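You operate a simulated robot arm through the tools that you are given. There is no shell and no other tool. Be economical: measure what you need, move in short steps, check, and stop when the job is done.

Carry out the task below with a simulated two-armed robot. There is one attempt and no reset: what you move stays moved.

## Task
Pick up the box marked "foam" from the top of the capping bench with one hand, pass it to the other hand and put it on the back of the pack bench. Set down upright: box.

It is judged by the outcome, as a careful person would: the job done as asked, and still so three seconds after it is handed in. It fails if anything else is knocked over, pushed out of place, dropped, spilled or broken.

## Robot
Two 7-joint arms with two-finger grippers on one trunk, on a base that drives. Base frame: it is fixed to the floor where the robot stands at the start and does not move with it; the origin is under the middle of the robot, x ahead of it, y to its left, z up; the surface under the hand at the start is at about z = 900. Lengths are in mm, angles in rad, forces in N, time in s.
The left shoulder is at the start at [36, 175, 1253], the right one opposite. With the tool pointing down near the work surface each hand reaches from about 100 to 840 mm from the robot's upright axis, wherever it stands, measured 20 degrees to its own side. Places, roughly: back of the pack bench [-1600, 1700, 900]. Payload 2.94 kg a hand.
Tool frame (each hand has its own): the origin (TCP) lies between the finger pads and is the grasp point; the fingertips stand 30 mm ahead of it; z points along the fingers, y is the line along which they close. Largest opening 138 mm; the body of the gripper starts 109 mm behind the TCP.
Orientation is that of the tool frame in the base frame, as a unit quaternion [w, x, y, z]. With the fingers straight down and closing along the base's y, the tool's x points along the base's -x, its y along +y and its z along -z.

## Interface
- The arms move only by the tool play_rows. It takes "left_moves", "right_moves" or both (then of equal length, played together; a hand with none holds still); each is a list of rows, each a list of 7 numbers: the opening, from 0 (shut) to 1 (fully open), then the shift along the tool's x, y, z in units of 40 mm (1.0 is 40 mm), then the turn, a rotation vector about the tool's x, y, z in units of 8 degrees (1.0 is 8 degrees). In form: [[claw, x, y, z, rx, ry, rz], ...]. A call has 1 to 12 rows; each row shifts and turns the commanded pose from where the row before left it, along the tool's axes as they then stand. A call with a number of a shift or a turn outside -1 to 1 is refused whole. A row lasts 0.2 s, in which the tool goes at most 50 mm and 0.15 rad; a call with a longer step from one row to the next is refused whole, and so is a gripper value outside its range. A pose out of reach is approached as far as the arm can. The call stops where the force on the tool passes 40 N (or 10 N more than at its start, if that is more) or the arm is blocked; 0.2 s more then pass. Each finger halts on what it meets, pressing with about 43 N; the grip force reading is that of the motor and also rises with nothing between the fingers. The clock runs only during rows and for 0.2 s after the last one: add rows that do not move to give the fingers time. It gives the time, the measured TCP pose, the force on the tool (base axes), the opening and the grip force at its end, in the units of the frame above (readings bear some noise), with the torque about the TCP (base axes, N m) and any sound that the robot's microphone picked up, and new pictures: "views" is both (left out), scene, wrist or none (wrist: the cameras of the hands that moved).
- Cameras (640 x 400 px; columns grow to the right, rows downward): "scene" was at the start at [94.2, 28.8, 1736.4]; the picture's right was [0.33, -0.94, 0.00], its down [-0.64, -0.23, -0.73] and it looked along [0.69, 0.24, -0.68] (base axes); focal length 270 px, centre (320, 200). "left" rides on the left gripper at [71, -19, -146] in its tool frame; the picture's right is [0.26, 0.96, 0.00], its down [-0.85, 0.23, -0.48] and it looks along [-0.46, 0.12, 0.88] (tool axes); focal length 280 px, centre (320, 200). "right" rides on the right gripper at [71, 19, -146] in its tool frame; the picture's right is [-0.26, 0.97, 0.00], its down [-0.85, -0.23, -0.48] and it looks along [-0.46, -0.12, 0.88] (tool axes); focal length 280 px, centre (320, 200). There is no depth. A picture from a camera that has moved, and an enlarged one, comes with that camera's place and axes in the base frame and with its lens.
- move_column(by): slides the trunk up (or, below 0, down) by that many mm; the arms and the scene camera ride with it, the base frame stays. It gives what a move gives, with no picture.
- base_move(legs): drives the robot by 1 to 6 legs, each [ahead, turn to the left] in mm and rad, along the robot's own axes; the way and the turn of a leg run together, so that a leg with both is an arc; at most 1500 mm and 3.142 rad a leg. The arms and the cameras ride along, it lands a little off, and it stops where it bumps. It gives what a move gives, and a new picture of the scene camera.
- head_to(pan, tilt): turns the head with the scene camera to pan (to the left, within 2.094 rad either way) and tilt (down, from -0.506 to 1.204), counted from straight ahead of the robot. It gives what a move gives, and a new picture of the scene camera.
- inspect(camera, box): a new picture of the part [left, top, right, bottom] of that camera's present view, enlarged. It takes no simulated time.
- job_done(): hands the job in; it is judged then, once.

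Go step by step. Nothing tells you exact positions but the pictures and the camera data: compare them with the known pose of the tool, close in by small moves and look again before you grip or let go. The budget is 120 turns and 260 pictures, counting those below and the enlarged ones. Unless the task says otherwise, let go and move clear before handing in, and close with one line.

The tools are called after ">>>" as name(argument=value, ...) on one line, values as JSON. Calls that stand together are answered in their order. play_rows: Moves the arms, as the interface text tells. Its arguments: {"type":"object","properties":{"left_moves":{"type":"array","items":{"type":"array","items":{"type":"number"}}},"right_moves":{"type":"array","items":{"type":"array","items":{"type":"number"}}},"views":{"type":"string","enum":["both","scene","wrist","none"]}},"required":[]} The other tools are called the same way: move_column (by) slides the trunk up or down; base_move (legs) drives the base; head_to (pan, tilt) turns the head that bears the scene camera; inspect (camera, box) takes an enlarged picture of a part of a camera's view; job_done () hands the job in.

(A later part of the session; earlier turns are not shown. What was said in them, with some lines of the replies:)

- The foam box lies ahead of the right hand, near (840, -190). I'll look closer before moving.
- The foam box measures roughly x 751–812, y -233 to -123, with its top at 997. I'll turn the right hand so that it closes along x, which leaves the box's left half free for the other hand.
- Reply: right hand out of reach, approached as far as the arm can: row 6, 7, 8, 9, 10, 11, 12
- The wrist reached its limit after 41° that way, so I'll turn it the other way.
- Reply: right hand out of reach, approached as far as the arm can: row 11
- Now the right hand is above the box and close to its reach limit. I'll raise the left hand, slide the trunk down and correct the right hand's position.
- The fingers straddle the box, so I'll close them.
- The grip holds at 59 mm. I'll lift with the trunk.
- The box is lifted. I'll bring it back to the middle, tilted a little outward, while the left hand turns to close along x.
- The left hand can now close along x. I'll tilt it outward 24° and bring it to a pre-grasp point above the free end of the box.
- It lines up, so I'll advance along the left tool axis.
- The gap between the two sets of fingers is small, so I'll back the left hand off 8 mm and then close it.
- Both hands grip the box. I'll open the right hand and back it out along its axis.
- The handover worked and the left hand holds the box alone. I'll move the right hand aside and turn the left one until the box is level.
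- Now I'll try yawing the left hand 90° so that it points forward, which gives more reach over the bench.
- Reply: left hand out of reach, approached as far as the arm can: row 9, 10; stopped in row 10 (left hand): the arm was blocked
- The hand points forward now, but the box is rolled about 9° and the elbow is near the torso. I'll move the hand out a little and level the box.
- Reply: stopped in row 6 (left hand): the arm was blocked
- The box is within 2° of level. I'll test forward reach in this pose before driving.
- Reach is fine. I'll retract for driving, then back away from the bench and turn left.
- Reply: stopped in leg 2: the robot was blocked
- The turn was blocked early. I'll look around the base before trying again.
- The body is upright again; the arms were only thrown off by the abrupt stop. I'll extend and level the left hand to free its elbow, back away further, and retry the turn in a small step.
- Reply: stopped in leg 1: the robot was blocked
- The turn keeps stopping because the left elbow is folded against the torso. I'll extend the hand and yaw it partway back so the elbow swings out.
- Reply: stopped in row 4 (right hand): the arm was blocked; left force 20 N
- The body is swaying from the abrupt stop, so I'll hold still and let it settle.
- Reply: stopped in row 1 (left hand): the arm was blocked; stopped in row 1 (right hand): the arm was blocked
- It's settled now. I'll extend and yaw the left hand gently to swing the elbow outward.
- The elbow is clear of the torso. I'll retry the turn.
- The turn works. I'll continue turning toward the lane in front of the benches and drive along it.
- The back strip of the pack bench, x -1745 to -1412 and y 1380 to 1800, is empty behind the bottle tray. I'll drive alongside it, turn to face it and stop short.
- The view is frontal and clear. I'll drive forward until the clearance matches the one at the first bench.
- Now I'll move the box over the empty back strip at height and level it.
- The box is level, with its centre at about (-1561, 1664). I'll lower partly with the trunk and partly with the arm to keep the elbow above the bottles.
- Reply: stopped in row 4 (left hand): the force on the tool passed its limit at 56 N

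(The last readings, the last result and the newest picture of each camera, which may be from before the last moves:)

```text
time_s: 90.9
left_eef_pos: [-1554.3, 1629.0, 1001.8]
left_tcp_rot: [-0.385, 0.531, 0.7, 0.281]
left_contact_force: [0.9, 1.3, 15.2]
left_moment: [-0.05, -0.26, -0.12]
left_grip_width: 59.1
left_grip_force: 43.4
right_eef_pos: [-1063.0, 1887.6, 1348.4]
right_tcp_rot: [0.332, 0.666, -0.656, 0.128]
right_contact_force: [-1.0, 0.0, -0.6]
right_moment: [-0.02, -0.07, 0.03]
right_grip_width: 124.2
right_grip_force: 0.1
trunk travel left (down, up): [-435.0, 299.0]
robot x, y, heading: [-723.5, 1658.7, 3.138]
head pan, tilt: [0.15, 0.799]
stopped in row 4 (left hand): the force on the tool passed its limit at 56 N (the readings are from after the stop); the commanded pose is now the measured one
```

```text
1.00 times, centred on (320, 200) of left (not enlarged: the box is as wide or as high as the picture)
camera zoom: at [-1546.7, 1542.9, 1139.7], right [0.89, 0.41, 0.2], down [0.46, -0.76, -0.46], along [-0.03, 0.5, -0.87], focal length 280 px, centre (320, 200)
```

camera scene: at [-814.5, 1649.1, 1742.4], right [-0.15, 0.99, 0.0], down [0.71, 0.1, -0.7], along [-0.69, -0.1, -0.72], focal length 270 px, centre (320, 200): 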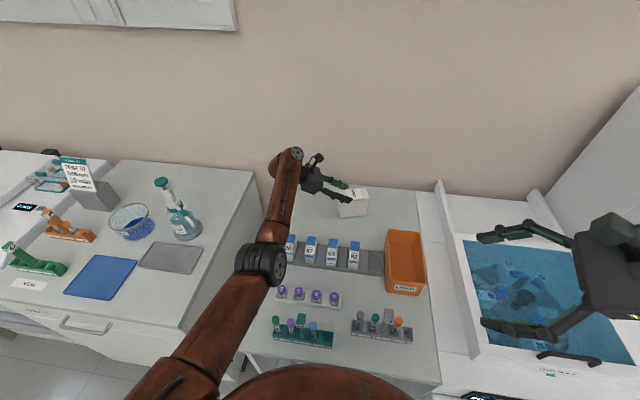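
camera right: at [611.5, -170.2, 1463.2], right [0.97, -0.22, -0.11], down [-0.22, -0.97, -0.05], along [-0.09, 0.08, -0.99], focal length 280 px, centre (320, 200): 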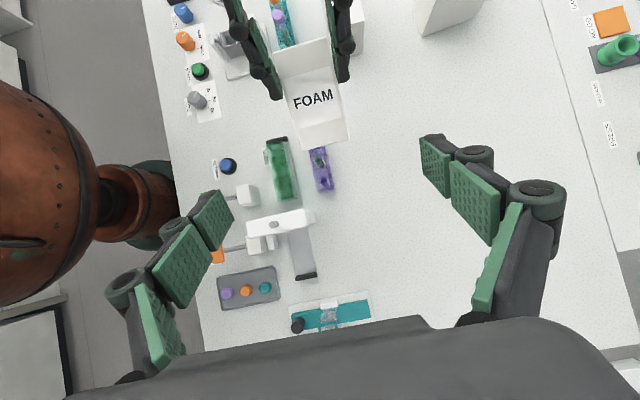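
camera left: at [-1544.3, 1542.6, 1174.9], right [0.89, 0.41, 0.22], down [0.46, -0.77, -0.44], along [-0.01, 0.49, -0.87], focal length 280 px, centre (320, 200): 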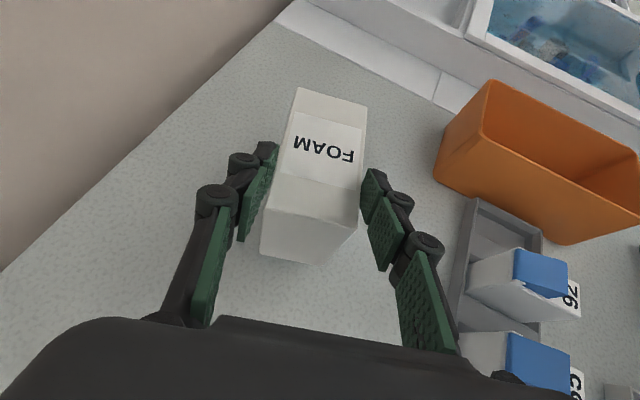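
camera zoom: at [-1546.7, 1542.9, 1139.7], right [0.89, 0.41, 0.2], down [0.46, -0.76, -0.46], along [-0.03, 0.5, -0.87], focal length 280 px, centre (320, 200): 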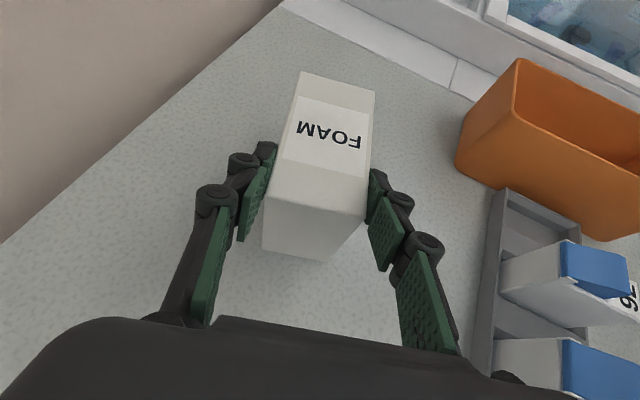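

Contact came earlier than I expected, at TCP z ≈ 1000. I'll look closely at the box's lower edge.

>>> inspect(camera="scene", box=[325, 170, 385, 215])

>>> inspect(camera="left", box=[220, 60, 420, 280])

```text
8.89 times, centred on (355, 192) of scene
camera zoom: at [-814.9, 1649.2, 1742.2], right [-0.15, 0.99, 0.0], down [0.71, 0.1, -0.7], along [-0.69, -0.1, -0.72], focal length 2395 px, centre (9, 267)
```

zoom: 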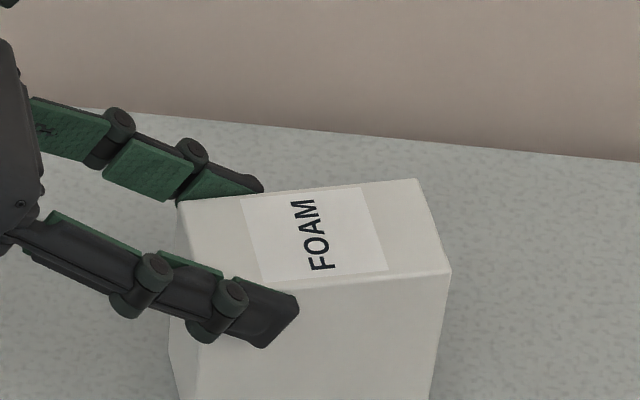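

```text
1.82 times, centred on (320, 170) of left
camera zoom: at [-1546.7, 1542.9, 1139.7], right [0.89, 0.41, 0.2], down [0.46, -0.76, -0.46], along [-0.03, 0.5, -0.87], focal length 510 px, centre (320, 254)
```

zoom: 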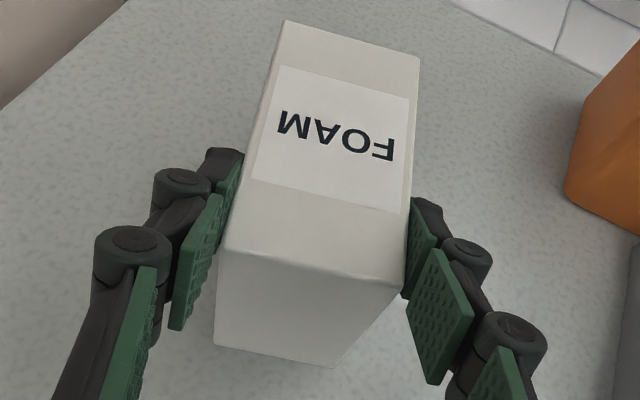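

The box's bottom edge projects exactly onto z = 900 with the right length, so it is sitting flat on the bench. I'll open slowly.

>>> play_rows(left_moves=[[0.46, 0, 0, 0, 0, 0, 0], [0.5, 0, 0, 0, 0, 0, 0], [0.56, 0, 0, 0, 0, 0, 0], [0.62, 0, 0, 0, 0, 0, 0], [0.66, 0, 0, 0, 0, 0, 0], [0.66, 0, 0, 0, 0, 0, 0]], views="wrist")

>>> inspect(camera="scene", box=[270, 140, 430, 260])

```text
time_s: 92.3
left_eef_pos: [-1552.8, 1627.7, 996.2]
left_tcp_rot: [-0.383, 0.531, 0.702, 0.281]
left_contact_force: [0.3, 0.0, 0.7]
left_moment: [0.03, -0.04, 0.02]
left_grip_width: 90.9
left_grip_force: 0.1
right_eef_pos: [-1062.5, 1886.1, 1349.2]
right_tcp_rot: [0.333, 0.665, -0.656, 0.128]
right_contact_force: [0.6, -1.1, -0.1]
right_moment: [0.03, 0.02, 0.01]
right_grip_width: 124.3
right_grip_force: 0.0
trunk travel left (down, up): [-435.0, 299.0]
robot x, y, heading: [-723.8, 1664.1, 3.14]
head pan, tilt: [0.15, 0.799]
camera left: at [-1545.7, 1542.8, 1135.9], right [0.89, 0.41, 0.21], down [0.46, -0.77, -0.45], along [-0.02, 0.5, -0.87], focal length 280 px, centre (320, 200)
```

left: 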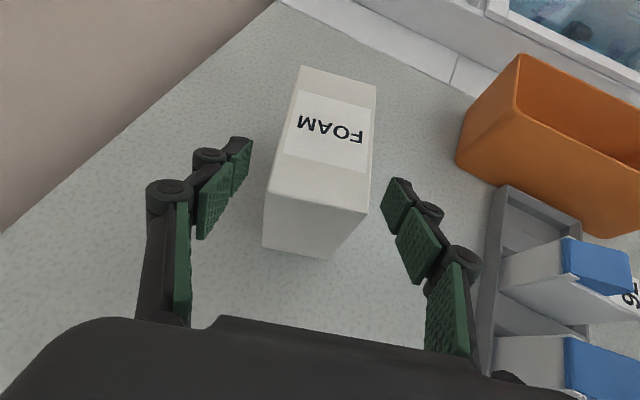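

```text
3.33 times, centred on (350, 200) of scene
camera zoom: at [-814.3, 1649.0, 1742.4], right [-0.15, 0.99, 0.0], down [0.71, 0.1, -0.7], along [-0.69, -0.1, -0.72], focal length 898 px, centre (220, 200)
```

zoom: 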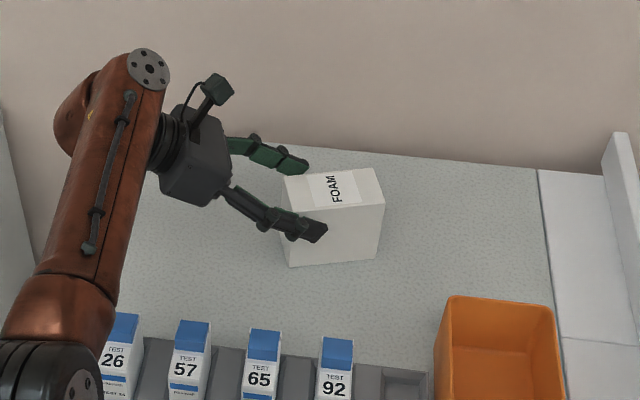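

The box is free and upright. I'll back the hand out along its axis and raise the trunk clear.

>>> play_rows(left_moves=[[0.66, 0, 0, -0.5, 0, 0, 0], [0.66, 0, 0, -0.7, 0, 0, 0], [0.66, 0, 0, -0.8, 0, 0, 0], [0.66, 0, 0, -0.8, 0, 0, 0], [0.66, 0, 0, -0.8, 0, 0, 0], [0.66, 0, 0, 0, 0, 0, 0]], views="none")

>>> move_column(by=100)

>>> head_to(pan=0.1, tilt=0.75)

>>> inspect(camera="scene", box=[230, 150, 450, 390])

```text
time_s: 93.7
left_eef_pos: [-1516.6, 1512.8, 1075.6]
left_tcp_rot: [-0.382, 0.531, 0.702, 0.281]
left_contact_force: [0.3, -0.1, 0.3]
left_moment: [0.02, -0.01, -0.01]
left_grip_width: 91.3
left_grip_force: 0.1
right_eef_pos: [-1062.0, 1886.6, 1349.9]
right_tcp_rot: [0.333, 0.665, -0.656, 0.127]
right_contact_force: [-0.1, 0.6, -0.4]
right_moment: [-0.05, -0.04, 0.0]
right_grip_width: 123.9
right_grip_force: 0.2
trunk travel left (down, up): [-435.0, 299.0]
robot x, y, heading: [-723.4, 1660.6, 3.139]
head pan, tilt: [0.15, 0.799]
```

```text
time_s: 95.0
left_eef_pos: [-1519.1, 1511.8, 1174.4]
left_tcp_rot: [-0.382, 0.53, 0.703, 0.281]
left_contact_force: [-1.5, 0.0, 0.0]
left_moment: [0.04, 0.06, -0.05]
left_grip_width: 91.2
left_grip_force: 0.1
right_eef_pos: [-1062.3, 1886.4, 1448.2]
right_tcp_rot: [0.332, 0.666, -0.656, 0.129]
right_contact_force: [-0.1, -0.3, 0.6]
right_moment: [-0.01, -0.01, -0.01]
right_grip_width: 124.3
right_grip_force: 0.1
trunk travel left (down, up): [-535.0, 199.0]
robot x, y, heading: [-722.8, 1660.3, 3.141]
head pan, tilt: [0.15, 0.799]
```

```text
time_s: 95.7
left_eef_pos: [-1517.9, 1512.7, 1175.8]
left_tcp_rot: [-0.383, 0.53, 0.702, 0.281]
left_contact_force: [0.4, -0.3, -0.2]
left_moment: [0.04, 0.01, -0.02]
left_grip_width: 90.9
left_grip_force: 0.0
right_eef_pos: [-1062.1, 1887.0, 1449.4]
right_tcp_rot: [0.333, 0.666, -0.656, 0.128]
right_contact_force: [0.0, 0.0, -0.1]
right_moment: [-0.02, 0.01, 0.02]
right_grip_width: 124.1
right_grip_force: 0.1
trunk travel left (down, up): [-535.0, 199.0]
robot x, y, heading: [-722.9, 1659.6, 3.137]
head pan, tilt: [0.099, 0.75]
camera scene: at [-794.8, 1652.7, 1846.2], right [-0.1, 1.0, 0.0], down [0.68, 0.07, -0.73], along [-0.73, -0.07, -0.68], focal length 270 px, centre (320, 200)
```

scene: 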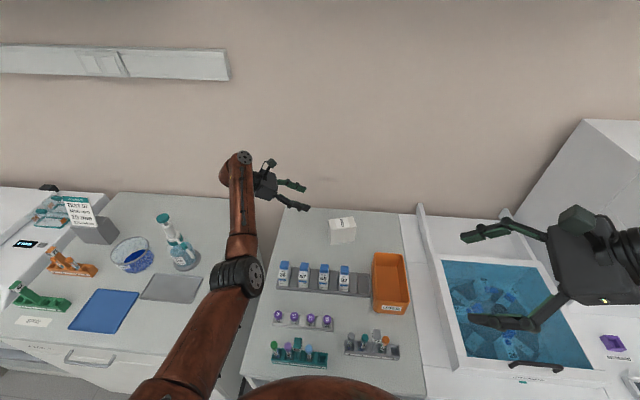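

```text
1.67 times, centred on (340, 270) of scene
camera zoom: at [-794.8, 1652.7, 1846.2], right [-0.1, 1.0, 0.0], down [0.68, 0.07, -0.73], along [-0.73, -0.07, -0.68], focal length 449 px, centre (287, 83)
```

zoom: 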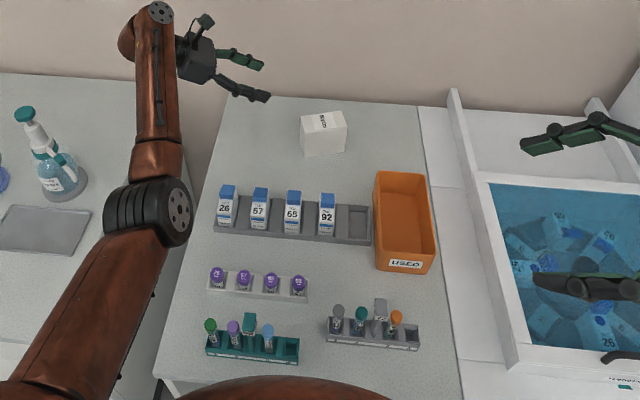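

The foam box stands upright on the back of the pack bench. Nothing around it looks disturbed, and both hands are clear, so I'm handing in.

>>> job_done()

```text
The job is handed in.
```

The foam box was picked up with the right hand, passed to the left, and set down upright on the back of the pack bench, with nothing else seen to move.
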